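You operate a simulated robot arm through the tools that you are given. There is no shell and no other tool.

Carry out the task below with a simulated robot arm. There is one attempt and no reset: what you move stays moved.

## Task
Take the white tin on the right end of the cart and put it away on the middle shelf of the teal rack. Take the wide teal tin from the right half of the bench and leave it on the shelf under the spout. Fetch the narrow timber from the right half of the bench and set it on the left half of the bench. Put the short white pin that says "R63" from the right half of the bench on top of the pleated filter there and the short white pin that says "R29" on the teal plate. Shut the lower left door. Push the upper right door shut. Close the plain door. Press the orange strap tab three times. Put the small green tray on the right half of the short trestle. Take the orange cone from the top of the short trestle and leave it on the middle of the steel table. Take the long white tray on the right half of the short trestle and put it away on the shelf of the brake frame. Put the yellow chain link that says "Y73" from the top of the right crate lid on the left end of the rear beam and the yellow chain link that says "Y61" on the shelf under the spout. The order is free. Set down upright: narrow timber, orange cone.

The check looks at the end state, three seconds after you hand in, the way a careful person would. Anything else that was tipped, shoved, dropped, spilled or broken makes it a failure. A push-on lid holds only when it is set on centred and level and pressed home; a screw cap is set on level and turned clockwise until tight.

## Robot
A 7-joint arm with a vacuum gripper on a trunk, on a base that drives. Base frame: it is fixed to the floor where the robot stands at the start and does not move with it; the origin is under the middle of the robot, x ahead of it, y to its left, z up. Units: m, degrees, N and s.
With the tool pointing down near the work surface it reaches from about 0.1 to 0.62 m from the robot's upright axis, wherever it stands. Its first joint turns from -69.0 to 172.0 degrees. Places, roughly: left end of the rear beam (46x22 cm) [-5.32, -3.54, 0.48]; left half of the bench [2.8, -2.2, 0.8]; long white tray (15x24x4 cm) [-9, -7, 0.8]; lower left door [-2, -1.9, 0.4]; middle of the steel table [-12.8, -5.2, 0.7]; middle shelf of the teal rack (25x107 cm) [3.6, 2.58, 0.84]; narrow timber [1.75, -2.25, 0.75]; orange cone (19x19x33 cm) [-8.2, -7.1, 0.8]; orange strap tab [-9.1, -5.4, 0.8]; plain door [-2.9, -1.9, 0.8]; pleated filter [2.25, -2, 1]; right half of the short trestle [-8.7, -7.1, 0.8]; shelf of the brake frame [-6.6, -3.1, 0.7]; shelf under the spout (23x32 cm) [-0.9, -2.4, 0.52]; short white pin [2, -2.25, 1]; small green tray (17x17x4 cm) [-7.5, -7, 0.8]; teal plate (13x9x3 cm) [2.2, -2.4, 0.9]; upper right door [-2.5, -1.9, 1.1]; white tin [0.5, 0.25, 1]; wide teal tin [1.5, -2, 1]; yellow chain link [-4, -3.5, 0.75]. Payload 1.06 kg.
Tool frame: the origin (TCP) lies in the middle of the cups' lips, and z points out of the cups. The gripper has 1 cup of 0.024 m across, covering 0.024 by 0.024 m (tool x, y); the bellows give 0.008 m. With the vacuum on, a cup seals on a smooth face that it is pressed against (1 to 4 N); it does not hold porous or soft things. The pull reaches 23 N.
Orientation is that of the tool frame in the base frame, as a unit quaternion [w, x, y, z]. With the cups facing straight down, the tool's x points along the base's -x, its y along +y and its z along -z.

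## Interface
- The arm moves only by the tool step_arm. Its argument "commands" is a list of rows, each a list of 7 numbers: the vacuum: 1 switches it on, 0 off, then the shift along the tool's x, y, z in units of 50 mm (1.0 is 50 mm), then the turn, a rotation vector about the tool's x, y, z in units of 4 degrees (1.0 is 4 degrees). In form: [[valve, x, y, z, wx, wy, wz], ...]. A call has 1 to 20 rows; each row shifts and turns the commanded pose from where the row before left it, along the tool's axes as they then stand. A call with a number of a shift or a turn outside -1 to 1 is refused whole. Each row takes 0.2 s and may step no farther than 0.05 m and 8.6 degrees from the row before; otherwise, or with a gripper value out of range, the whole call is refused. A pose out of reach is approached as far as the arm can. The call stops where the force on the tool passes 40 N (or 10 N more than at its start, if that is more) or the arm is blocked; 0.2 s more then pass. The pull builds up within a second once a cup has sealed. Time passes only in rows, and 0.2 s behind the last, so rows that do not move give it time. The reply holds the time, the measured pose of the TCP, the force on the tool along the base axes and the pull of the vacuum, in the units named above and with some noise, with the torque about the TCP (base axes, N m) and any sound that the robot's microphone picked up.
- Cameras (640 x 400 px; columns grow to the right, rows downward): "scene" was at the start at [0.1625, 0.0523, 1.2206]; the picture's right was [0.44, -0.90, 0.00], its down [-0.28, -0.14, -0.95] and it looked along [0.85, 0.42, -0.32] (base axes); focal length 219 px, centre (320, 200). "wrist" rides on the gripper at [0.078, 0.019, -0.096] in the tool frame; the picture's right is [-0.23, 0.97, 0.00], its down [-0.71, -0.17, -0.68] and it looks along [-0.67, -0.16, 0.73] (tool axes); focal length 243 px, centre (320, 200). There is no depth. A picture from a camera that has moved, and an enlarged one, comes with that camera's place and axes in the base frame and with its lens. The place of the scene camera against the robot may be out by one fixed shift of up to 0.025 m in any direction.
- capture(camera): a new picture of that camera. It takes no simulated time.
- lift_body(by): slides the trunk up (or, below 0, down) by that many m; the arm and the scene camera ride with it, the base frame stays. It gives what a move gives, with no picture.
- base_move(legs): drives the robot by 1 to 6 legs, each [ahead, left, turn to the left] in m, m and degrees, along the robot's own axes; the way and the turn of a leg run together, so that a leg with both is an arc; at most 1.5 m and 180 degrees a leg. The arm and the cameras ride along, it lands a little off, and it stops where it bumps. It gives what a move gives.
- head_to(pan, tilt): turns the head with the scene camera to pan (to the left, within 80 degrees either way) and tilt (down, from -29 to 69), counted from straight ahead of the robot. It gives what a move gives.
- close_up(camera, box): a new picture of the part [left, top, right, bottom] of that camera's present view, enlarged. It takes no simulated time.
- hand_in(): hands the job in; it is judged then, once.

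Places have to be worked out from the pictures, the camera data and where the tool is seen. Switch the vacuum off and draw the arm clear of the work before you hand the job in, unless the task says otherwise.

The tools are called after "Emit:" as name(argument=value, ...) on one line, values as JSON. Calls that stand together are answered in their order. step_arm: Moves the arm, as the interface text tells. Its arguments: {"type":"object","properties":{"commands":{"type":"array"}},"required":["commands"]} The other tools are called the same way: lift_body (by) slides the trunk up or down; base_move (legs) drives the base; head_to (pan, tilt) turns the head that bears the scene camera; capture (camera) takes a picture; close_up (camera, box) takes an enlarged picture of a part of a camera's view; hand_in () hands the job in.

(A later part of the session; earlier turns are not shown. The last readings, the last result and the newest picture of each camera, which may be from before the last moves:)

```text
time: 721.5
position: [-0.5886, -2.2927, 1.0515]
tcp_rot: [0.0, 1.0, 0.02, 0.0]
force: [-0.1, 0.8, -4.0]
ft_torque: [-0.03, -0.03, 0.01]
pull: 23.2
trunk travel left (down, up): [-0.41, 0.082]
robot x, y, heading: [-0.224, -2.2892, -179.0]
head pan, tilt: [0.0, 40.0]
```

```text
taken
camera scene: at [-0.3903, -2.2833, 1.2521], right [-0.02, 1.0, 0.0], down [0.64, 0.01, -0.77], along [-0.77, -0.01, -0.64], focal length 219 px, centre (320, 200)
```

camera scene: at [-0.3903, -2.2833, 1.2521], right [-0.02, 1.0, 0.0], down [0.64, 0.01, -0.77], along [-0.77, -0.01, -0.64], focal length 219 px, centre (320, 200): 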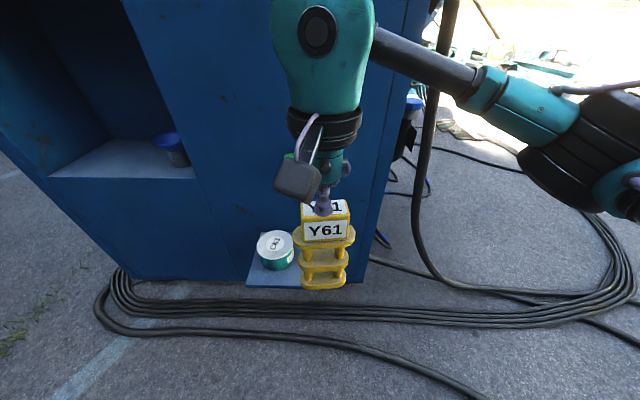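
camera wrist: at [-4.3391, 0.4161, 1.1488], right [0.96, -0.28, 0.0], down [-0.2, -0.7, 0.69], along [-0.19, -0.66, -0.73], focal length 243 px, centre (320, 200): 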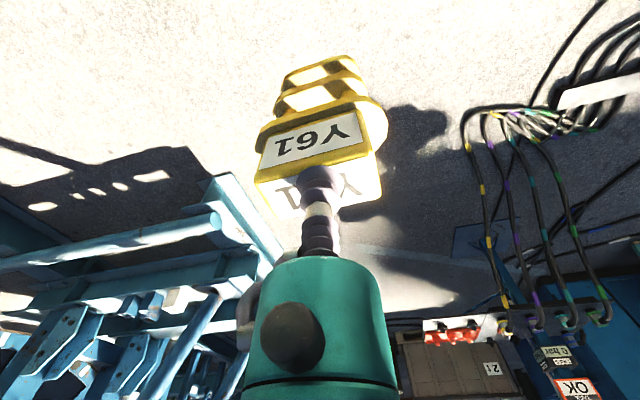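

Y61 lines up with the free north half of the shelf (y≈-2.29). Lowering the trunk here, then moving in.

Emit:
lift_body(by=-0.15)

Emit:
lift_body(by=-0.14)

Emit:
base_move(legs=[[0.17, 0, -1.0]])

Emit:
head_to(pan=0, tilt=45)

Emit:
capture(camera="scene")

Emit:
capture(camera="wrist")

```text
time: 723.2
position: [-0.5876, -2.2941, 0.9023]
tcp_rot: [-0.001, 1.0, 0.019, -0.001]
force: [-0.4, 0.0, -2.7]
ft_torque: [-0.02, -0.04, -0.03]
pull: 22.4
trunk travel left (down, up): [-0.26, 0.232]
robot x, y, heading: [-0.2255, -2.2886, -179.2]
head pan, tilt: [0.0, 40.0]
```

```text
time: 724.9
position: [-0.5878, -2.2921, 0.7619]
tcp_rot: [-0.001, 1.0, 0.018, -0.001]
force: [-0.1, -0.3, -4.8]
ft_torque: [0.02, 0.0, 0.03]
pull: 23.0
trunk travel left (down, up): [-0.12, 0.372]
robot x, y, heading: [-0.2238, -2.292, -179.0]
head pan, tilt: [0.0, 40.0]
```

```text
time: 726.4
position: [-0.7634, -2.2877, 0.7616]
tcp_rot: [0.0, 1.0, 0.009, 0.0]
force: [-0.6, -0.1, -3.7]
ft_torque: [0.03, -0.01, 0.02]
pull: 23.0
trunk travel left (down, up): [-0.12, 0.372]
robot x, y, heading: [-0.3971, -2.294, 179.7]
head pan, tilt: [0.0, 40.0]
```

```text
time: 727.0
position: [-0.7628, -2.2879, 0.761]
tcp_rot: [0.0, 1.0, 0.01, -0.001]
force: [-0.1, -0.4, -5.0]
ft_torque: [0.0, -0.02, 0.04]
pull: 22.5
trunk travel left (down, up): [-0.12, 0.372]
robot x, y, heading: [-0.4028, -2.2933, 180.2]
head pan, tilt: [0.0, 45.0]
```

```text
taken
camera scene: at [-0.6471, -2.2813, 0.9392], right [0.0, 1.0, 0.0], down [0.71, 0.0, -0.71], along [-0.71, 0.0, -0.71], focal length 219 px, centre (320, 200)
```

scene: 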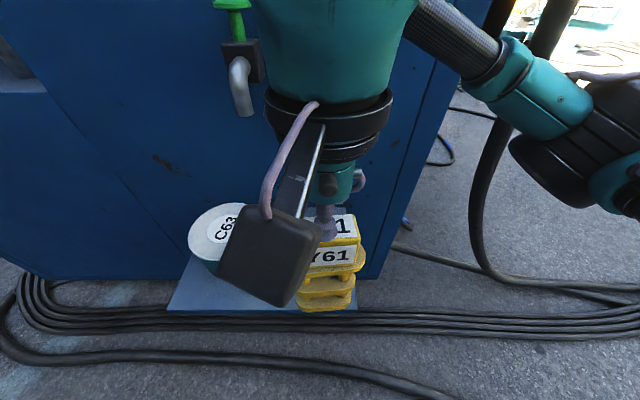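

```text
taken
camera wrist: at [-0.6828, -2.3049, 0.8586], right [-0.22, -0.98, 0.0], down [-0.71, 0.16, 0.69], along [-0.67, 0.15, -0.73], focal length 243 px, centre (320, 200)
```

wrist: 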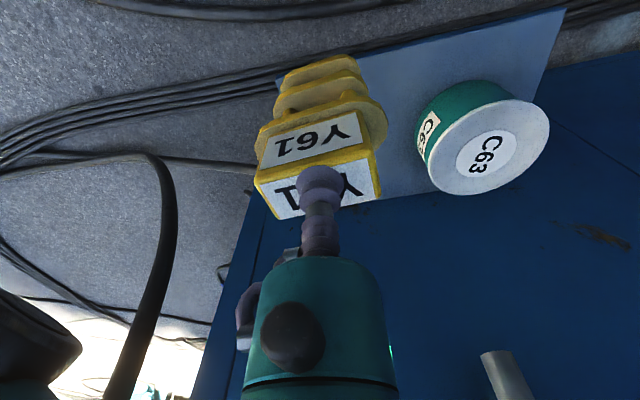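

The tap's spout end is at (-0.937,-2.384,0.815) — the gripper at y≈-2.29 passes it with ~5 cm to spare. Moving in 12 cm and lowering partway.

Emit:
step_arm(commands=[[1, -0.58, 0, 0, 0, 0, 0], [1, -0.58, 0, 0, 0, 0, 0], [1, -0.58, 0, 0, 0, 0, 0], [1, -0.58, 0, 0, 0, 0, 0], [1, 0, 0, 0.5, 0, 0, 0], [1, 0, 0, 0.5, 0, 0, 0], [1, 0, 0, 0.3, 0, 0, 0], [1, 0, 0, 0, 0, 0, 0]])

Emit:
capture(camera="scene")

Emit:
capture(camera="wrist")

```text
time: 728.9
position: [-0.8773, -2.2906, 0.6967]
tcp_rot: [0.001, 1.0, 0.011, -0.002]
force: [1.9, -2.9, 16.6]
ft_torque: [0.0, 0.02, 0.06]
pull: 23.4
trunk travel left (down, up): [-0.12, 0.372]
robot x, y, heading: [-0.3987, -2.2911, 179.9]
head pan, tilt: [0.0, 45.0]
```

```text
taken
camera scene: at [-0.646, -2.2816, 0.9396], right [0.0, 1.0, 0.0], down [0.71, 0.0, -0.71], along [-0.71, 0.0, -0.71], focal length 219 px, centre (320, 200)
```

scene: 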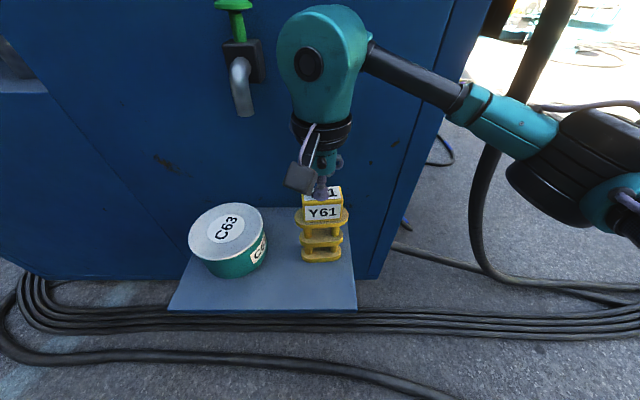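

```text
taken
camera wrist: at [-0.7967, -2.3075, 0.7942], right [-0.21, -0.98, 0.0], down [-0.71, 0.16, 0.69], along [-0.67, 0.15, -0.73], focal length 243 px, centre (320, 200)
```

wrist: 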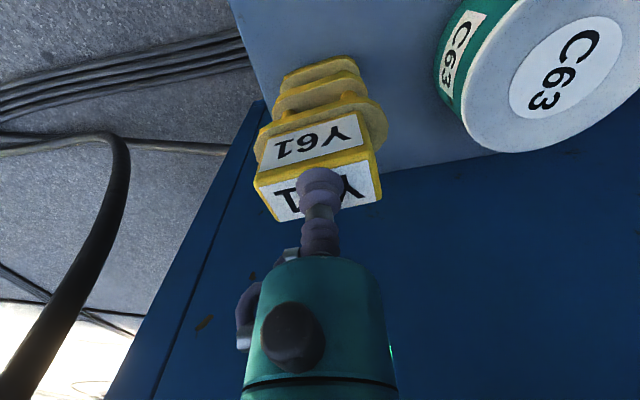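

It has already touched down (16 N; the link is ~0.175 m tall) and stands on the shelf. Easing off 2 mm, then releasing.

Emit:
step_arm(commands=[[1, 0, 0, -0.04, 0, 0, 0], [1, 0, 0, 0, 0, 0, 0], [0, 0, 0, 0, 0, 0, 0], [0, 0, 0, 0, 0, 0, 0], [0, 0, 0, 0, 0, 0, 0], [0, 0, 0, -0.1, 0, 0, 0], [0, 0, 0, -0.3, 0, 0, 0], [0, 0, 0, -0.5, 0, 0, 0], [0, 0, 0, 0, 0, 0, 0]])

Emit:
capture(camera="scene")

Emit:
capture(camera="wrist")

```text
time: 730.9
position: [-0.8799, -2.2899, 0.7423]
tcp_rot: [0.0, 1.0, 0.01, -0.001]
force: [-0.6, -0.3, -0.1]
ft_torque: [0.04, 0.01, 0.01]
pull: 0.0
trunk travel left (down, up): [-0.12, 0.372]
robot x, y, heading: [-0.4009, -2.2932, 179.7]
head pan, tilt: [0.0, 45.0]
```

```text
taken
camera scene: at [-0.6469, -2.2813, 0.9392], right [0.0, 1.0, 0.0], down [0.71, 0.0, -0.71], along [-0.71, 0.0, -0.71], focal length 219 px, centre (320, 200)
```

scene: 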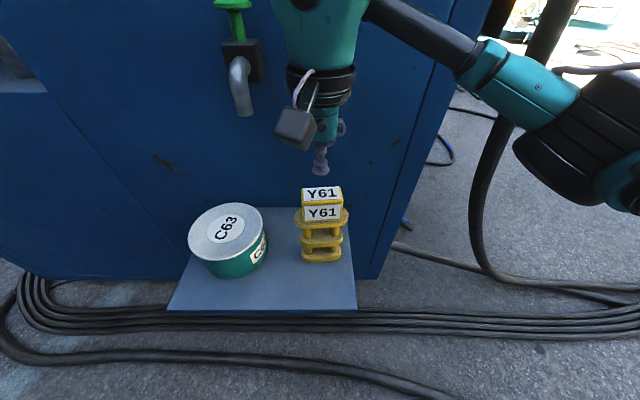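

```text
taken
camera wrist: at [-0.8, -2.3081, 0.841], right [-0.22, -0.98, 0.0], down [-0.71, 0.16, 0.69], along [-0.67, 0.15, -0.73], focal length 243 px, centre (320, 200)
```

wrist: 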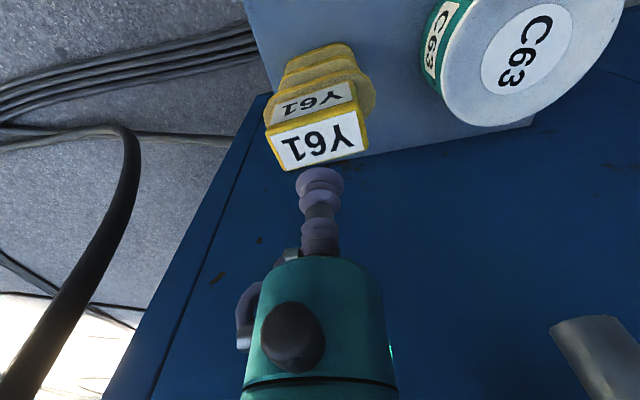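

Y61 and the wide tin both stand on the spout shelf. Withdrawing, and returning to the crate for Y73.

Emit:
step_arm(commands=[[0, 0.3, 0, -0.5, 0, 0, 0], [0, 0.8, 0, -0.2, 0, 0, 0], [0, 0.8, 0, 0, 0, 0, 0], [0, 0.6, 0, 0, 0, 0, 0], [0, 0, 0, 0, 0, 0, 0]])

Emit:
base_move(legs=[[-0.2, 0, 0]])

Emit:
lift_body(by=0.29)

Emit:
base_move(legs=[[0, -0.7, 0], [0, -0.6, 0], [0, 0, 90], [-0.85, 0, 0], [-0.85, 0, 0]])

```text
time: 732.0
position: [-0.7498, -2.2882, 0.7779]
tcp_rot: [0.0, 1.0, 0.009, -0.001]
force: [-0.3, 0.2, -0.8]
ft_torque: [-0.01, -0.02, 0.02]
pull: 0.0
trunk travel left (down, up): [-0.12, 0.372]
robot x, y, heading: [-0.4001, -2.2918, 179.9]
head pan, tilt: [0.0, 45.0]
```

```text
time: 733.6
position: [-0.5548, -2.2861, 0.7787]
tcp_rot: [0.0, 1.0, 0.004, -0.001]
force: [-0.4, -0.1, 0.1]
ft_torque: [0.02, -0.03, -0.02]
pull: 0.1
trunk travel left (down, up): [-0.12, 0.372]
robot x, y, heading: [-0.203, -2.295, 179.6]
head pan, tilt: [0.0, 45.0]
```

```text
time: 736.5
position: [-0.5551, -2.2871, 1.0672]
tcp_rot: [0.0, 1.0, 0.006, 0.0]
force: [-0.6, -0.5, 0.2]
ft_torque: [0.04, -0.01, 0.01]
pull: 0.0
trunk travel left (down, up): [-0.41, 0.082]
robot x, y, heading: [-0.2084, -2.2947, 179.5]
head pan, tilt: [0.0, 45.0]
```

```text
time: 760.4
position: [-0.1136, 0.3293, 1.0664]
tcp_rot: [0.001, 0.718, 0.696, 0.0]
force: [0.2, -0.4, 0.3]
ft_torque: [0.0, 0.0, 0.0]
pull: 0.1
trunk travel left (down, up): [-0.41, 0.082]
robot x, y, heading: [-0.0883, 0.6799, -93.0]
head pan, tilt: [0.0, 45.0]
```

Emit:
base_move(legs=[[0, -1.4, 3], [0, -1.4, 0], [0, -1.4, 0]])

Emit:
head_to(pan=0, tilt=25)

Emit:
capture(camera="scene")

```text
time: 796.9
position: [-4.2551, 0.145, 1.0683]
tcp_rot: [0.002, 0.671, 0.741, -0.001]
force: [0.0, -0.1, 0.1]
ft_torque: [-0.01, 0.02, -0.02]
pull: 0.1
trunk travel left (down, up): [-0.41, 0.082]
robot x, y, heading: [-4.2786, 0.4965, -85.8]
head pan, tilt: [0.0, 45.0]
```

```text
time: 797.7
position: [-4.2549, 0.1454, 1.0676]
tcp_rot: [0.0, 0.671, 0.741, -0.001]
force: [0.0, 0.0, 0.3]
ft_torque: [0.05, 0.0, 0.0]
pull: 0.0
trunk travel left (down, up): [-0.41, 0.082]
robot x, y, heading: [-4.2784, 0.4945, -85.9]
head pan, tilt: [0.0, 25.0]
```

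```text
taken
camera scene: at [-4.2766, 0.3466, 1.2754], right [-1.0, -0.08, 0.0], down [-0.03, 0.42, -0.91], along [0.07, -0.9, -0.42], focal length 219 px, centre (320, 200)
```

scene: 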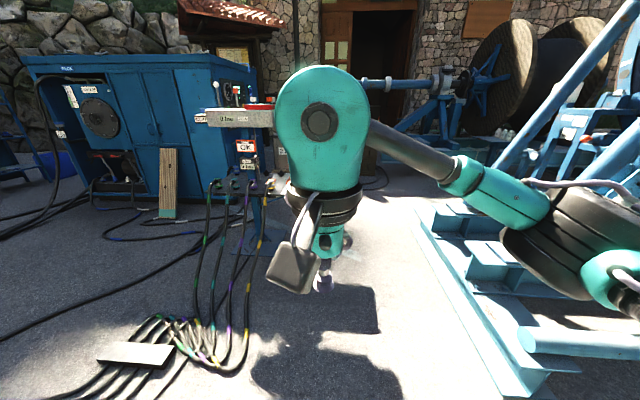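

Emit:
base_move(legs=[[0.8, -0.12, -4.1], [1.0, 0, 0], [1.0, 0, 0]])

Emit:
head_to(pan=15, tilt=30)

Emit:
capture(camera="scene")

```text
time: 811.7
position: [-4.2946, -2.6726, 1.0678]
tcp_rot: [0.0, 0.685, 0.729, 0.0]
force: [0.0, -0.1, -0.3]
ft_torque: [-0.02, 0.0, 0.01]
pull: 0.1
trunk travel left (down, up): [-0.41, 0.082]
robot x, y, heading: [-4.3036, -2.3241, -87.5]
head pan, tilt: [0.0, 25.0]
```

```text
time: 812.5
position: [-4.2958, -2.6705, 1.0675]
tcp_rot: [0.001, 0.685, 0.729, -0.001]
force: [0.0, 0.0, 0.0]
ft_torque: [0.02, -0.01, 0.01]
pull: 0.0
trunk travel left (down, up): [-0.41, 0.082]
robot x, y, heading: [-4.3069, -2.319, -87.4]
head pan, tilt: [15.0, 30.0]
```

```text
taken
camera scene: at [-4.2877, -2.4649, 1.2675], right [-0.95, -0.3, 0.0], down [-0.15, 0.48, -0.87], along [0.26, -0.83, -0.5], focal length 219 px, centre (320, 200)
```

scene: 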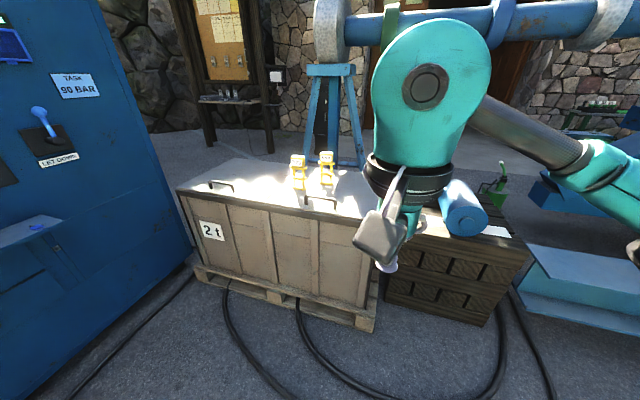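

Emit:
base_move(legs=[[0, 0.38, -2.6], [0.55, 0, 0]])

Emit:
head_to(pan=0, tilt=45)

Emit:
capture(camera="scene")

Emit:
capture(camera="wrist")

```text
time: 819.1
position: [-3.9222, -3.2136, 1.0674]
tcp_rot: [0.0, 0.696, 0.718, 0.0]
force: [1.1, -0.6, -0.7]
ft_torque: [0.02, -0.01, -0.04]
pull: 0.0
trunk travel left (down, up): [-0.41, 0.082]
robot x, y, heading: [-3.9234, -2.8608, -89.3]
head pan, tilt: [15.0, 30.0]
```

```text
time: 819.9
position: [-3.9224, -3.2141, 1.0673]
tcp_rot: [0.001, 0.696, 0.718, -0.001]
force: [0.3, 0.5, -0.7]
ft_torque: [0.0, 0.01, 0.0]
pull: 0.2
trunk travel left (down, up): [-0.41, 0.082]
robot x, y, heading: [-3.9197, -2.8657, -89.7]
head pan, tilt: [0.0, 45.0]
```

```text
taken
camera scene: at [-3.9312, -3.0019, 1.2449], right [-1.0, -0.01, 0.0], down [-0.01, 0.71, -0.71], along [0.01, -0.71, -0.71], focal length 219 px, centre (320, 200)
```

scene: 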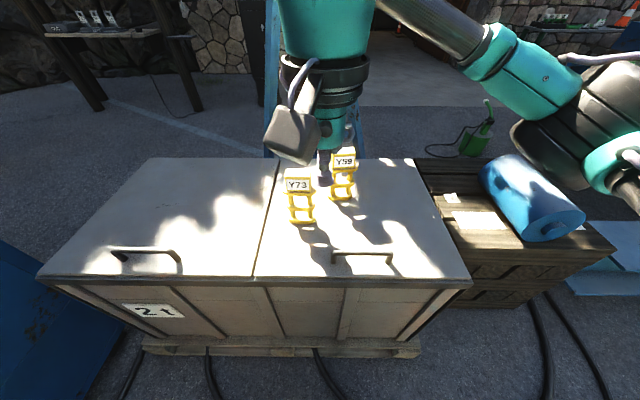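

```text
taken
camera wrist: at [-3.9043, -3.1349, 1.1644], right [0.98, -0.2, 0.0], down [-0.15, -0.71, 0.69], along [-0.14, -0.67, -0.73], focal length 243 px, centre (320, 200)
```

wrist: 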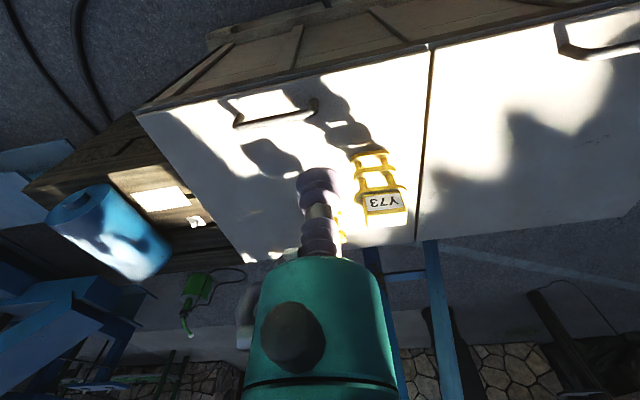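

Y73's top is at about (-3.865,-3.437,0.905). Moving 8 cm closer and over it.

Emit:
base_move(legs=[[0.08, 0, 0]])

Emit:
step_arm(commands=[[0, -0.66, 0.285, 0, 0, 0, 0], [0, -0.66, 0.285, 0, 0, 0, 0], [0, -0.66, 0.285, 0.5, 0, 0, 0], [0, -0.7, 0.285, 0.5, 0, 0, 0], [1, 0, 0, 0.6, 0, 0, 0], [1, 0, 0, 0, 0, 0, 0]])

Emit:
capture(camera="wrist")

Emit:
capture(camera="scene")

```text
time: 821.0
position: [-3.9215, -3.2937, 1.0669]
tcp_rot: [0.0, 0.696, 0.718, 0.0]
force: [0.0, 0.3, 0.2]
ft_torque: [0.02, -0.01, 0.04]
pull: 0.1
trunk travel left (down, up): [-0.41, 0.082]
robot x, y, heading: [-3.9246, -2.9418, -89.4]
head pan, tilt: [0.0, 45.0]
```

```text
time: 822.4
position: [-3.8591, -3.4232, 0.99]
tcp_rot: [0.0, 0.697, 0.717, 0.0]
force: [0.7, 0.7, 0.1]
ft_torque: [-0.02, -0.02, 0.0]
pull: 0.0
trunk travel left (down, up): [-0.41, 0.082]
robot x, y, heading: [-3.9208, -2.9405, -89.6]
head pan, tilt: [0.0, 45.0]
```

```text
taken
camera wrist: at [-3.8417, -3.3451, 1.0864], right [0.98, -0.21, 0.0], down [-0.15, -0.71, 0.69], along [-0.14, -0.67, -0.73], focal length 243 px, centre (320, 200)
```

wrist: 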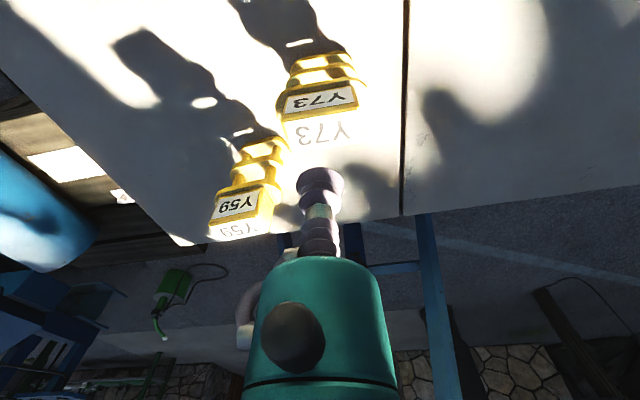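

```text
taken
camera scene: at [-3.9307, -3.0805, 1.2449], right [-1.0, -0.01, 0.0], down [-0.01, 0.71, -0.71], along [0.01, -0.71, -0.71], focal length 219 px, centre (320, 200)
```

scene: 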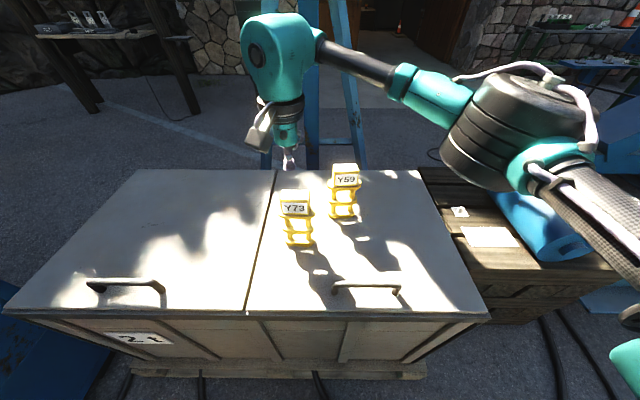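

Emit:
step_arm(commands=[[1, -0.28, 0.04, 0.4, 0, 0, 0], [1, 0, 0, 0.5, 0, 0, 0], [1, 0, 0, 0.3, 0, 0, 0], [1, 0, 0, 0.1, 0, 0, 0], [1, 0, 0, 0, 0, 0, 0]])

Emit:
capture(camera="wrist")

```text
time: 823.6
position: [-3.856, -3.439, 0.9226]
tcp_rot: [0.0, 0.697, 0.717, 0.0]
force: [0.3, -0.8, -0.2]
ft_torque: [-0.03, -0.01, 0.03]
pull: 0.1
trunk travel left (down, up): [-0.41, 0.082]
robot x, y, heading: [-3.9193, -2.9411, -89.5]
head pan, tilt: [0.0, 45.0]
```

```text
taken
camera wrist: at [-3.8391, -3.3597, 1.0196], right [0.98, -0.21, 0.0], down [-0.15, -0.71, 0.69], along [-0.14, -0.67, -0.73], focal length 243 px, centre (320, 200)
```

wrist: 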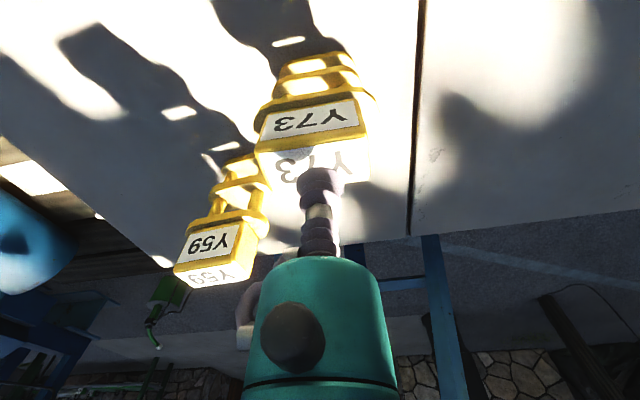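

Emit:
step_arm(commands=[[1, 0, -0.08, 0.15, 0, 0, 0], [1, 0, 0, 0.08, 0, 0, 0], [1, 0, 0, 0.06, 0, 0, 0], [1, 0, 0, 0.06, 0, 0, 0], [1, 0, 0, 0, 0, 0, 0]])

```text
time: 824.8
position: [-3.861, -3.4393, 0.905]
tcp_rot: [-0.001, 0.696, 0.718, 0.0]
force: [-0.1, 0.4, -0.5]
ft_torque: [0.0, 0.03, -0.04]
pull: 22.7
trunk travel left (down, up): [-0.41, 0.082]
robot x, y, heading: [-3.9204, -2.9373, -89.6]
head pan, tilt: [0.0, 45.0]
```

Sealed on Y73. Lifting it clear of Y59 and looking for the rear beam.

Emit:
step_arm(commands=[[1, 0, 0, -0.2, 0, 0, 0], [1, 0, 0, -0.5, 0, 0, 0], [1, 0, 0, -0.8, 0, 0, 0], [1, 0, 0, -0.8, 0, 0, 0], [1, 0.3, 0, -0.8, 0, 0, 0], [1, 0.6, -0.2, -0.2, 0, 0, 0], [1, 0.7, -0.2, 0, 0, 0, 0], [1, 0, 0, 0, 0, 0, 0]])

Emit:
capture(camera="wrist")

Emit:
base_move(legs=[[-0.7, 0, 0]])

Emit:
head_to(pan=-55, tilt=25)

Emit:
capture(camera="scene")

```text
time: 826.6
position: [-3.8825, -3.3578, 1.0708]
tcp_rot: [0.0, 0.697, 0.717, 0.0]
force: [-0.1, -0.4, -4.5]
ft_torque: [0.01, -0.01, -0.01]
pull: 23.2
trunk travel left (down, up): [-0.41, 0.082]
robot x, y, heading: [-3.9188, -2.9424, -89.6]
head pan, tilt: [0.0, 45.0]
```

```text
taken
camera wrist: at [-3.866, -3.2781, 1.1682], right [0.98, -0.21, 0.0], down [-0.15, -0.71, 0.69], along [-0.14, -0.67, -0.73], focal length 243 px, centre (320, 200)
```

wrist: 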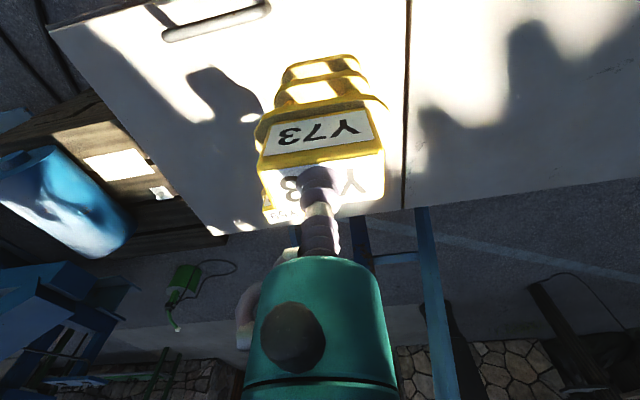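

```text
time: 830.5
position: [-3.8904, -2.6334, 1.0714]
tcp_rot: [0.0, 0.702, 0.712, -0.001]
force: [0.4, 0.0, -5.0]
ft_torque: [0.02, 0.04, -0.02]
pull: 23.3
trunk travel left (down, up): [-0.41, 0.082]
robot x, y, heading: [-3.9189, -2.2199, -90.5]
head pan, tilt: [0.0, 45.0]
```

```text
time: 831.8
position: [-3.8901, -2.634, 1.0713]
tcp_rot: [0.0, 0.703, 0.712, 0.0]
force: [0.5, -0.8, -4.6]
ft_torque: [0.01, -0.02, 0.0]
pull: 22.8
trunk travel left (down, up): [-0.41, 0.082]
robot x, y, heading: [-3.9218, -2.2167, -90.6]
head pan, tilt: [-55.0, 25.0]
```

```text
taken
camera scene: at [-4.0088, -2.3282, 1.2754], right [-0.57, 0.82, 0.0], down [0.35, 0.24, -0.91], along [-0.75, -0.51, -0.42], focal length 219 px, centre (320, 200)
```

scene: 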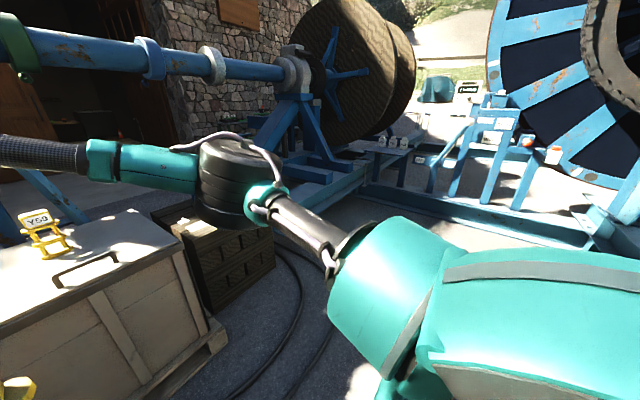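

Y73 is held. The rear beam lies beyond the dark crate; I'll move toward it and take a look.

Emit:
base_move(legs=[[0, -0.6, -20]])

Emit:
head_to(pan=-20, tilt=35)

Emit:
capture(camera="scene")

```text
time: 837.6
position: [-4.6373, -2.5071, 1.0711]
tcp_rot: [0.0, 0.816, 0.579, 0.0]
force: [-0.6, -0.5, -4.1]
ft_torque: [-0.01, -0.03, 0.0]
pull: 22.9
trunk travel left (down, up): [-0.41, 0.082]
robot x, y, heading: [-4.5206, -2.1075, -110.7]
head pan, tilt: [-55.0, 25.0]
```

```text
time: 838.6
position: [-4.6377, -2.5072, 1.0706]
tcp_rot: [0.0, 0.816, 0.578, 0.0]
force: [-0.9, -0.9, -3.9]
ft_torque: [-0.01, -0.03, -0.01]
pull: 22.8
trunk travel left (down, up): [-0.41, 0.082]
robot x, y, heading: [-4.5202, -2.1039, -110.6]
head pan, tilt: [-20.0, 35.0]
```

```text
taken
camera scene: at [-4.6143, -2.2263, 1.2597], right [-0.76, 0.65, 0.0], down [0.37, 0.43, -0.82], along [-0.53, -0.62, -0.57], focal length 219 px, centre (320, 200)
```

scene: 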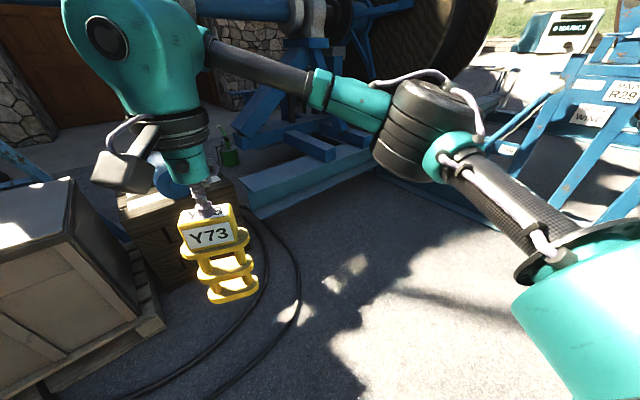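

The light-blue flat beam is visible beyond the dark crate; its left end is around (-5.1…-5.5, -3.4…-3.65). I'll straighten to face -y and come in front of it.

Emit:
base_move(legs=[[0, 0, 20.6], [0.2, -0.78, 0]])

Emit:
head_to(pan=0, tilt=40)

Emit:
capture(camera="scene")

Emit:
capture(camera="wrist")

```text
time: 847.1
position: [-5.2784, -2.7305, 1.0704]
tcp_rot: [0.0, 0.697, 0.717, -0.001]
force: [0.7, 0.8, -3.5]
ft_torque: [0.01, 0.0, 0.0]
pull: 22.6
trunk travel left (down, up): [-0.41, 0.082]
robot x, y, heading: [-5.3146, -2.3125, -89.4]
head pan, tilt: [-20.0, 35.0]
```

```text
time: 847.9
position: [-5.2787, -2.7303, 1.0704]
tcp_rot: [0.001, 0.696, 0.718, 0.0]
force: [0.2, -0.2, -3.4]
ft_torque: [-0.01, 0.01, -0.02]
pull: 23.1
trunk travel left (down, up): [-0.41, 0.082]
robot x, y, heading: [-5.3139, -2.3114, -89.5]
head pan, tilt: [0.0, 40.0]
```

```text
taken
camera scene: at [-5.3255, -2.4572, 1.2521], right [-1.0, -0.01, 0.0], down [-0.01, 0.64, -0.77], along [0.01, -0.77, -0.64], focal length 219 px, centre (320, 200)
```

scene: 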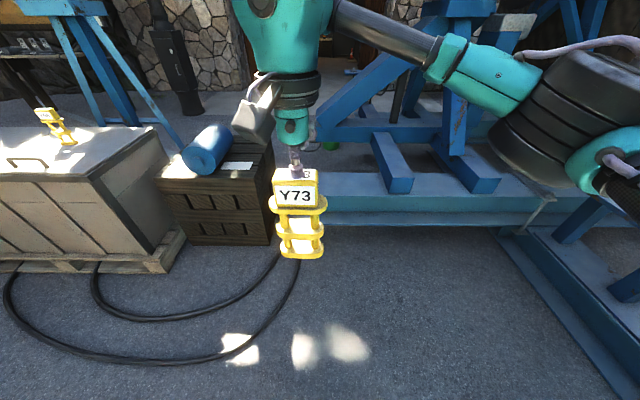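

```text
taken
camera wrist: at [-5.2606, -2.6509, 1.1681], right [0.98, -0.2, 0.0], down [-0.15, -0.71, 0.69], along [-0.14, -0.67, -0.73], focal length 243 px, centre (320, 200)
```

wrist: 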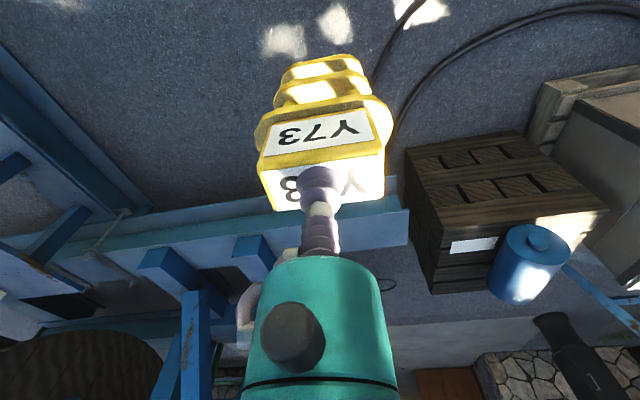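

The beam's free left end spans x≈-5.05…-5.63. I'll keep the trunk up (elbow stays clear of the stand), lower the link with the arm here in free space, then drive in.

Emit:
step_arm(commands=[[1, 0, 0, 0.8, 0, 0, 0], [1, 0, 0, 0.8, 0, 0, 0], [1, 0, 0, 0.8, 0, 0, 0], [1, 0, 0, 0.8, 0, 0, 0], [1, 0, 0, 0.8, 0, 0, 0], [1, 0, 0, 0.8, 0, 0, 0], [1, 0, 0, 0.4, 0, 0, 0], [1, 0, 0, 0, 0, 0, 0]])

Emit:
base_move(legs=[[0.5, -0.04, -0.5]])

Emit:
capture(camera="scene")

Emit:
capture(camera="wrist")

```text
time: 849.7
position: [-5.2803, -2.7297, 0.8108]
tcp_rot: [-0.001, 0.696, 0.718, 0.0]
force: [-0.6, 0.6, -4.1]
ft_torque: [0.01, 0.03, -0.04]
pull: 23.3
trunk travel left (down, up): [-0.41, 0.082]
robot x, y, heading: [-5.3156, -2.3149, -89.8]
head pan, tilt: [0.0, 40.0]
```

```text
time: 852.7
position: [-5.3084, -3.2314, 0.8106]
tcp_rot: [0.0, 0.692, 0.722, 0.001]
force: [-0.4, 0.6, -4.5]
ft_torque: [0.02, 0.02, 0.02]
pull: 22.6
trunk travel left (down, up): [-0.41, 0.082]
robot x, y, heading: [-5.3452, -2.8162, -88.6]
head pan, tilt: [0.0, 40.0]
```

```text
taken
camera scene: at [-5.3566, -2.9586, 1.252], right [-1.0, -0.02, 0.0], down [-0.01, 0.64, -0.77], along [0.02, -0.77, -0.64], focal length 219 px, centre (320, 200)
```

scene: 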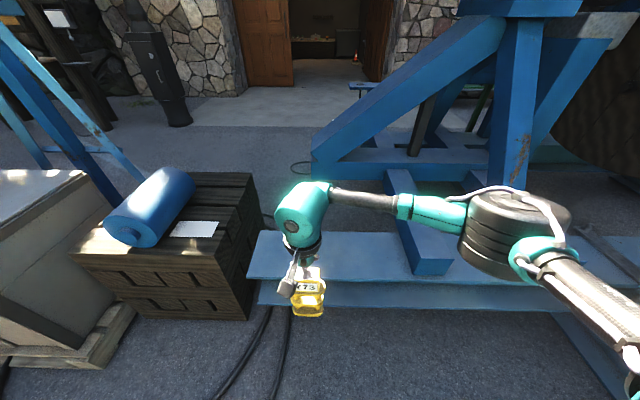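

```text
taken
camera wrist: at [-5.2912, -3.1519, 0.9082], right [0.98, -0.19, 0.0], down [-0.14, -0.71, 0.69], along [-0.13, -0.67, -0.73], focal length 243 px, centre (320, 200)
```

wrist: 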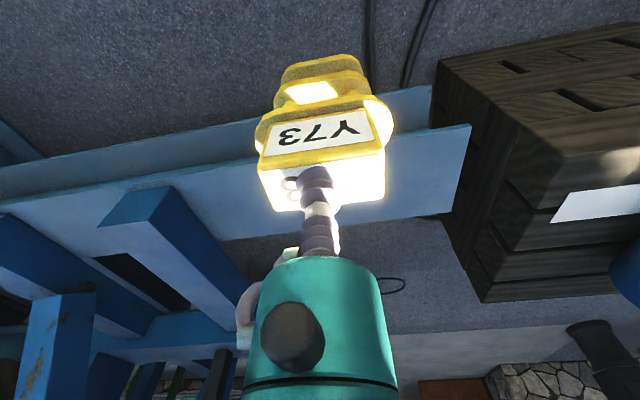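

The flange top spans y -3.415…-3.653 with its left end at x≈-5.06; posts of the stand are well behind. Driving in 0.26 m.

Emit:
base_move(legs=[[0.26, 0, -1.2]])

Emit:
head_to(pan=0, tilt=50)

Emit:
capture(camera="scene")

Emit:
capture(camera="wrist")

```text
time: 854.6
position: [-5.311, -3.4987, 0.8123]
tcp_rot: [0.0, 0.697, 0.717, 0.001]
force: [0.1, 0.3, -4.1]
ft_torque: [0.02, 0.01, 0.01]
pull: 23.3
trunk travel left (down, up): [-0.41, 0.082]
robot x, y, heading: [-5.3459, -3.0827, -89.7]
head pan, tilt: [0.0, 40.0]
```

```text
time: 855.3
position: [-5.3112, -3.4976, 0.8109]
tcp_rot: [0.0, 0.697, 0.717, 0.0]
force: [0.3, -0.4, -3.3]
ft_torque: [-0.01, 0.02, -0.01]
pull: 23.2
trunk travel left (down, up): [-0.41, 0.082]
robot x, y, heading: [-5.3439, -3.0799, -89.9]
head pan, tilt: [0.0, 50.0]
```

```text
taken
camera scene: at [-5.3556, -3.2168, 1.2379], right [-1.0, -0.01, 0.0], down [0.0, 0.77, -0.64], along [0.0, -0.64, -0.77], focal length 219 px, centre (320, 200)
```

scene: 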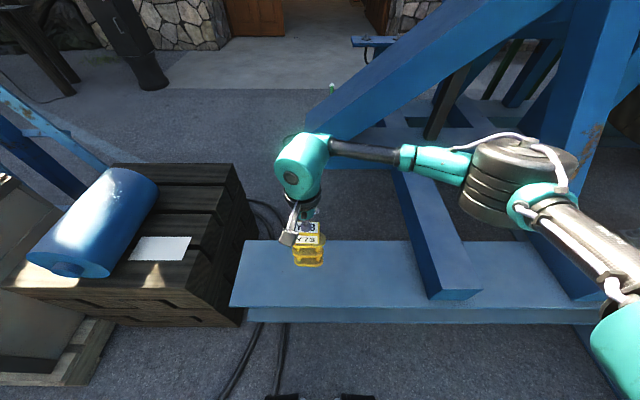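

```text
taken
camera wrist: at [-5.2932, -3.4189, 0.9082], right [0.98, -0.21, 0.0], down [-0.15, -0.71, 0.69], along [-0.14, -0.67, -0.73], focal length 243 px, centre (320, 200)
```

wrist: 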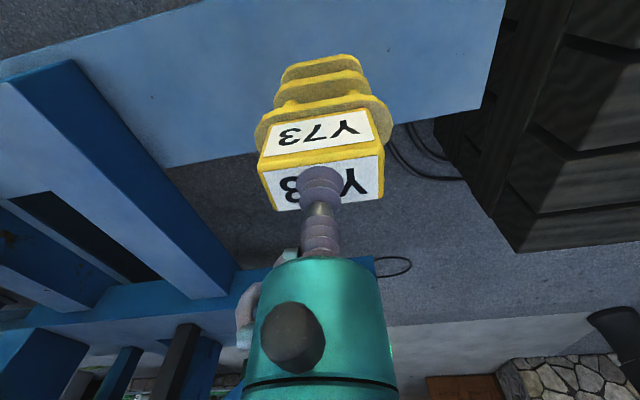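

Directly over the middle of the flange's free end. Lowering.

Emit:
step_arm(commands=[[1, -0.1, 0, 0.6, 0, 0, 0], [1, -0.1, 0, 0.6, 0, 0, 0], [1, 0, 0, 0.6, 0, 0, 0], [1, 0, 0, 0.5, 0, 0, 0], [1, 0, 0, 0.2, 0, 0, 0], [1, 0, 0, 0, 0, 0, 0]])

Emit:
capture(camera="scene")

```text
time: 856.7
position: [-5.3118, -3.5084, 0.6872]
tcp_rot: [-0.001, 0.697, 0.717, -0.001]
force: [0.5, 0.0, -4.2]
ft_torque: [-0.01, 0.02, -0.04]
pull: 23.2
trunk travel left (down, up): [-0.41, 0.082]
robot x, y, heading: [-5.3425, -3.0831, -89.8]
head pan, tilt: [0.0, 50.0]
```

```text
taken
camera scene: at [-5.3556, -3.2167, 1.2379], right [-1.0, -0.01, 0.0], down [0.0, 0.77, -0.64], along [0.0, -0.64, -0.77], focal length 219 px, centre (320, 200)
```

scene: 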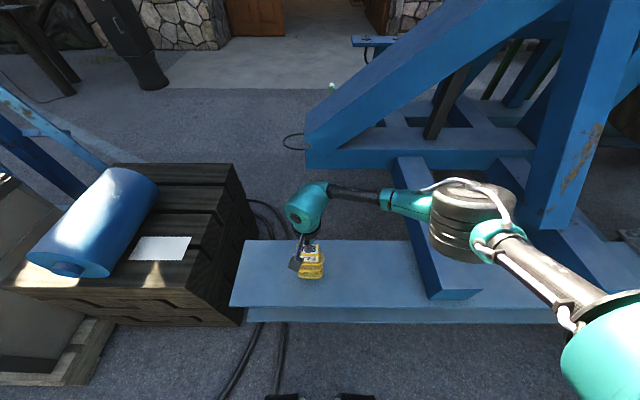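

Emit:
step_arm(commands=[[1, 0, 0, 0.2, 0, 0, 0], [1, 0, 0, 0.15, 0, 0, 0], [1, 0, 0, 0.08, 0, 0, 0], [1, 0, 0, 0, 0, 0, 0]])

```text
time: 857.7
position: [-5.3104, -3.5079, 0.6655]
tcp_rot: [0.0, 0.697, 0.717, 0.0]
force: [-0.2, -0.3, -4.2]
ft_torque: [0.03, 0.03, 0.01]
pull: 23.3
trunk travel left (down, up): [-0.41, 0.082]
robot x, y, heading: [-5.3482, -3.0814, -89.5]
head pan, tilt: [0.0, 50.0]
```

Emit:
step_arm(commands=[[1, 0, 0, 0.08, 0, 0, 0], [1, 0, 0, 0.08, 0, 0, 0], [1, 0, 0, 0.06, 0, 0, 0], [1, 0, 0, 0, 0, 0, 0]])

```text
time: 858.7
position: [-5.3116, -3.5091, 0.6553]
tcp_rot: [0.002, 0.697, 0.717, 0.0]
force: [-4.7, 1.3, 17.7]
ft_torque: [0.06, 0.04, -0.02]
pull: 22.8
trunk travel left (down, up): [-0.41, 0.082]
robot x, y, heading: [-5.3428, -3.0796, -89.7]
head pan, tilt: [0.0, 50.0]
```

Contact (17 N). Easing off and releasing.

Emit:
step_arm(commands=[[1, 0, 0, -0.05, 0, 0, 0], [1, 0, 0, 0, 0, 0, 0], [0, 0, 0, 0, 0, 0, 0], [0, 0, 0, 0, 0, 0, 0], [0, 0, 0, 0, 0, 0, 0], [0, 0, 0, -0.1, 0, 0, 0], [0, 0, 0, -0.3, 0, 0, 0], [0, 0, 0, -0.6, 0, 0, 0], [0, 0, 0, -0.8, 0, 0, 0], [0, 0, 0, 0, 0, 0, 0]])

Emit:
capture(camera="scene")

Emit:
capture(camera="wrist")

```text
time: 860.9
position: [-5.3132, -3.5096, 0.7457]
tcp_rot: [0.0, 0.698, 0.716, -0.001]
force: [0.2, 0.4, -0.1]
ft_torque: [0.0, 0.01, 0.02]
pull: 0.1
trunk travel left (down, up): [-0.41, 0.082]
robot x, y, heading: [-5.3438, -3.0817, -89.8]
head pan, tilt: [0.0, 50.0]
```

```text
taken
camera scene: at [-5.3556, -3.2165, 1.2379], right [-1.0, -0.01, 0.0], down [0.0, 0.77, -0.64], along [0.0, -0.64, -0.77], focal length 219 px, centre (320, 200)
```

scene: 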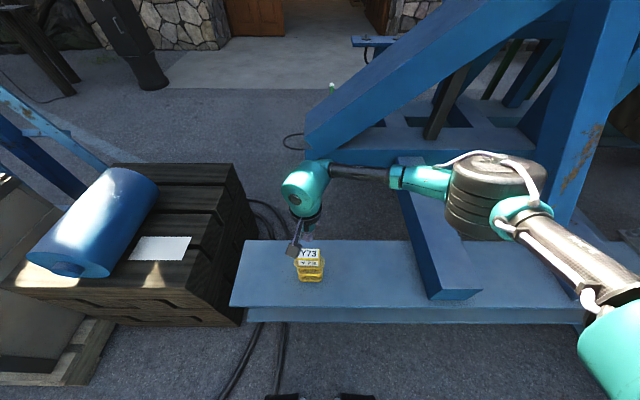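

```text
taken
camera wrist: at [-5.2945, -3.4299, 0.8427], right [0.98, -0.21, 0.0], down [-0.15, -0.71, 0.69], along [-0.14, -0.67, -0.73], focal length 243 px, centre (320, 200)
```

wrist: 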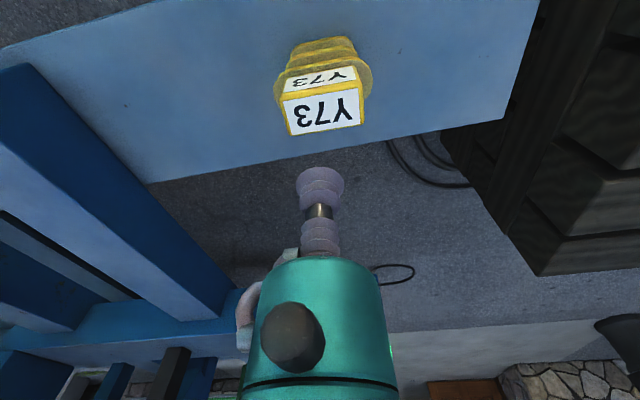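

Y73 stands on the beam's left end. I'll raise the arm, back off and look west for the route.

Emit:
step_arm(commands=[[0, 0.2, 0, -0.9, 0, 0, 0], [0, 0.3, 0, -0.9, 0, 0, 0], [0, 0.5, 0, -0.8, 0, 0, 0], [0, 0.4, 0, -0.9, 0, 0, 0], [0, 0, 0, -0.9, 0, 0, 0], [0, 0, 0, -0.9, 0, 0, 0], [0, 0, 0, 0, 0, 0, 0]])

Emit:
base_move(legs=[[-0.8, 0, 0]])

Emit:
head_to(pan=-35, tilt=15)

Emit:
capture(camera="scene")

Emit:
head_to(pan=-80, tilt=15)

Emit:
capture(camera="scene")

```text
time: 862.5
position: [-5.3118, -3.4336, 1.0093]
tcp_rot: [-0.001, 0.697, 0.717, -0.001]
force: [0.6, -1.1, -0.9]
ft_torque: [0.03, 0.01, 0.02]
pull: 0.1
trunk travel left (down, up): [-0.41, 0.082]
robot x, y, heading: [-5.3427, -3.0788, -89.6]
head pan, tilt: [0.0, 50.0]
```

```text
time: 866.8
position: [-5.3148, -2.629, 1.0097]
tcp_rot: [0.001, 0.7, 0.714, 0.0]
force: [-0.1, -0.1, -0.3]
ft_torque: [0.02, 0.02, -0.01]
pull: 0.0
trunk travel left (down, up): [-0.41, 0.082]
robot x, y, heading: [-5.3479, -2.2767, -90.3]
head pan, tilt: [0.0, 50.0]
```

```text
time: 867.8
position: [-5.3146, -2.6279, 1.0091]
tcp_rot: [0.0, 0.7, 0.714, 0.0]
force: [0.7, -0.1, 0.0]
ft_torque: [-0.01, 0.01, 0.0]
pull: 0.0
trunk travel left (down, up): [-0.41, 0.082]
robot x, y, heading: [-5.3442, -2.2743, -89.9]
head pan, tilt: [-35.0, 15.0]
```

```text
taken
camera scene: at [-5.4113, -2.4099, 1.2916], right [-0.82, 0.58, 0.0], down [0.15, 0.21, -0.97], along [-0.56, -0.79, -0.26], focal length 219 px, centre (320, 200)
```

scene: 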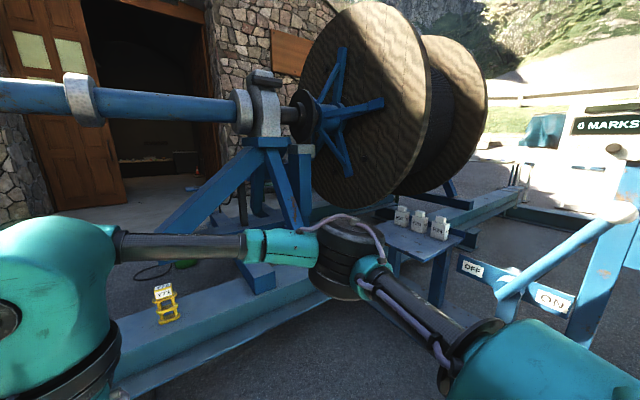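

```text
time: 869.0
position: [-5.3143, -2.6294, 1.0089]
tcp_rot: [0.0, 0.7, 0.714, 0.0]
force: [0.5, 0.7, -0.7]
ft_torque: [-0.02, 0.0, 0.03]
pull: 0.1
trunk travel left (down, up): [-0.41, 0.082]
robot x, y, heading: [-5.3473, -2.2743, -90.4]
head pan, tilt: [-80.0, 15.0]
```

```text
taken
camera scene: at [-5.4496, -2.3495, 1.2917], right [-0.17, 0.99, 0.0], down [0.26, 0.04, -0.97], along [-0.95, -0.17, -0.26], focal length 219 px, centre (320, 200)
```

scene: 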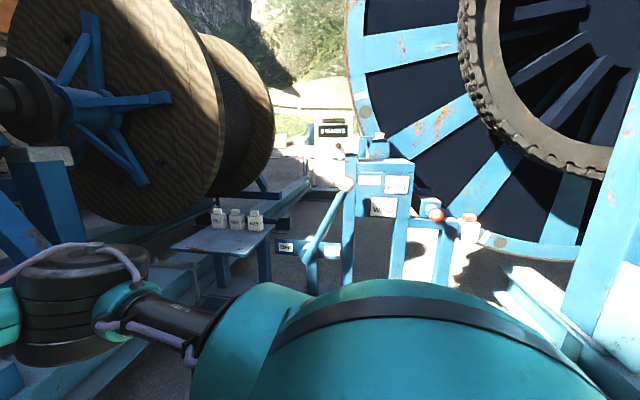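

The brake-frame shelf (with three white bottles) is at (-6.6,-3.17). The machine's rails block the way west, so I'll go back to the corridor and north to look for a way around.

Emit:
base_move(legs=[[0, 0.95, 0], [-1.4, 0, 0], [-1.4, 0, 0]])

Emit:
head_to(pan=-80, tilt=10)

Emit:
capture(camera="scene")

```text
time: 890.8
position: [-4.3786, 0.1874, 1.0098]
tcp_rot: [0.0, 0.692, 0.722, -0.001]
force: [-0.4, 0.6, 0.1]
ft_torque: [0.02, 0.04, -0.03]
pull: 0.2
trunk travel left (down, up): [-0.41, 0.082]
robot x, y, heading: [-4.4209, 0.5377, -88.8]
head pan, tilt: [-80.0, 15.0]
```

```text
time: 891.5
position: [-4.3784, 0.1867, 1.0094]
tcp_rot: [0.001, 0.692, 0.722, 0.0]
force: [-0.4, 0.0, 0.1]
ft_torque: [0.0, -0.01, -0.02]
pull: 0.2
trunk travel left (down, up): [-0.41, 0.082]
robot x, y, heading: [-4.4195, 0.5395, -89.0]
head pan, tilt: [-80.0, 10.0]
```

```text
taken
camera scene: at [-4.5198, 0.4636, 1.2998], right [-0.19, 0.98, 0.0], down [0.17, 0.03, -0.98], along [-0.97, -0.19, -0.17], focal length 219 px, centre (320, 200)
```

scene: 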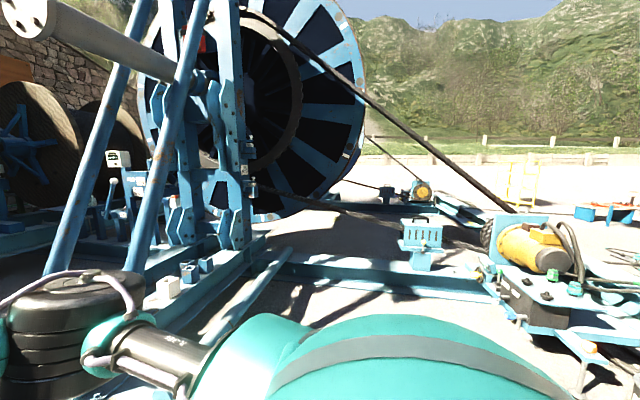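

Emit:
base_move(legs=[[-1.3, 0.3, 0]])

Emit:
capture(camera="scene")

```text
time: 898.1
position: [-4.1019, 1.478, 1.0088]
tcp_rot: [0.001, 0.695, 0.719, -0.001]
force: [-1.0, -0.2, 0.1]
ft_torque: [0.02, 0.03, 0.0]
pull: 0.0
trunk travel left (down, up): [-0.41, 0.082]
robot x, y, heading: [-4.1387, 1.8313, -89.3]
head pan, tilt: [-80.0, 10.0]
```

```text
taken
camera scene: at [-4.2401, 1.756, 1.2998], right [-0.19, 0.98, 0.0], down [0.17, 0.03, -0.98], along [-0.97, -0.18, -0.17], focal length 219 px, centre (320, 200)
```

scene: 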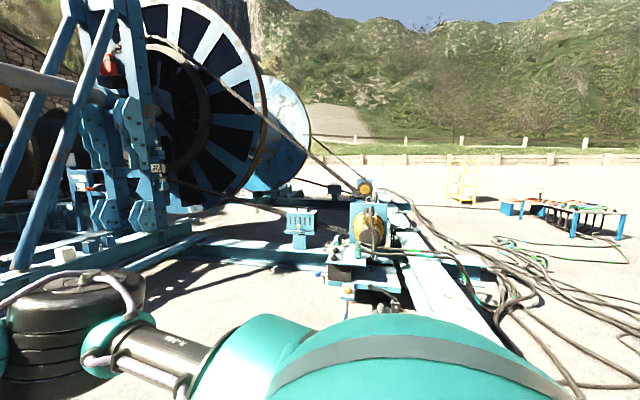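

The machine extends far west along y≈1–2.6; north of it looks open apart from hoses. I'll go north to y≈3.3, turn west, and look.

Emit:
base_move(legs=[[-1.45, 0, 0], [0, 0, -90]])

Emit:
head_to(pan=10, tilt=15)

Emit:
capture(camera="scene")

Emit:
head_to(pan=-30, tilt=15)

Emit:
capture(camera="scene")

```text
time: 909.3
position: [-4.4879, 3.294, 1.0089]
tcp_rot: [0.0, 1.0, -0.019, 0.0]
force: [0.5, 0.1, 0.5]
ft_torque: [0.03, 0.0, -0.02]
pull: 0.0
trunk travel left (down, up): [-0.41, 0.082]
robot x, y, heading: [-4.1361, 3.3052, 176.5]
head pan, tilt: [-80.0, 10.0]
```

```text
time: 911.0
position: [-4.4891, 3.2931, 1.0094]
tcp_rot: [0.0, 1.0, -0.019, 0.0]
force: [-0.2, 0.2, 0.1]
ft_torque: [-0.03, 0.0, 0.01]
pull: 0.1
trunk travel left (down, up): [-0.41, 0.082]
robot x, y, heading: [-4.1336, 3.3023, 176.4]
head pan, tilt: [10.0, 15.0]
```

```text
taken
camera scene: at [-4.3074, 3.3084, 1.2917], right [-0.11, 0.99, 0.0], down [0.26, 0.03, -0.97], along [-0.96, -0.11, -0.26], focal length 219 px, centre (320, 200)
```

scene: 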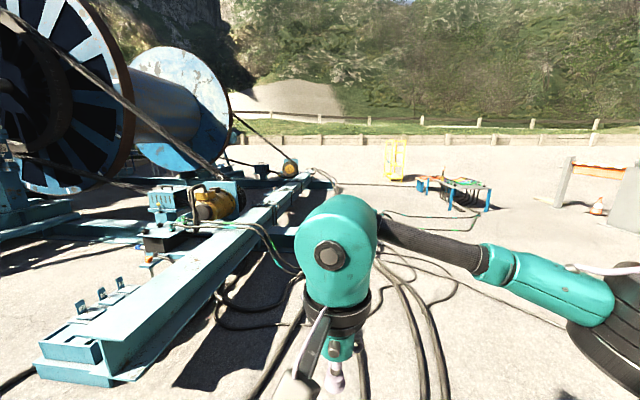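

```text
time: 912.0
position: [-4.4879, 3.2926, 1.009]
tcp_rot: [0.0, 1.0, -0.019, -0.001]
force: [0.2, 0.9, -0.3]
ft_torque: [-0.03, 0.01, -0.01]
pull: 0.1
trunk travel left (down, up): [-0.41, 0.082]
robot x, y, heading: [-4.1344, 3.3074, 176.5]
head pan, tilt: [-30.0, 15.0]
```

```text
taken
camera scene: at [-4.2925, 3.3704, 1.2917], right [0.55, 0.83, 0.0], down [0.22, -0.14, -0.97], along [-0.81, 0.53, -0.26], focal length 219 px, centre (320, 200)
```

scene: 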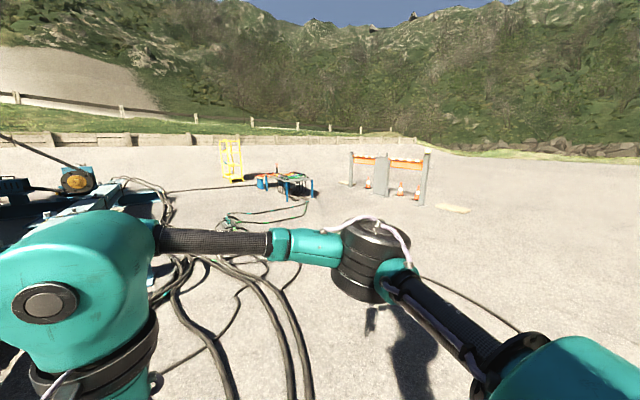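

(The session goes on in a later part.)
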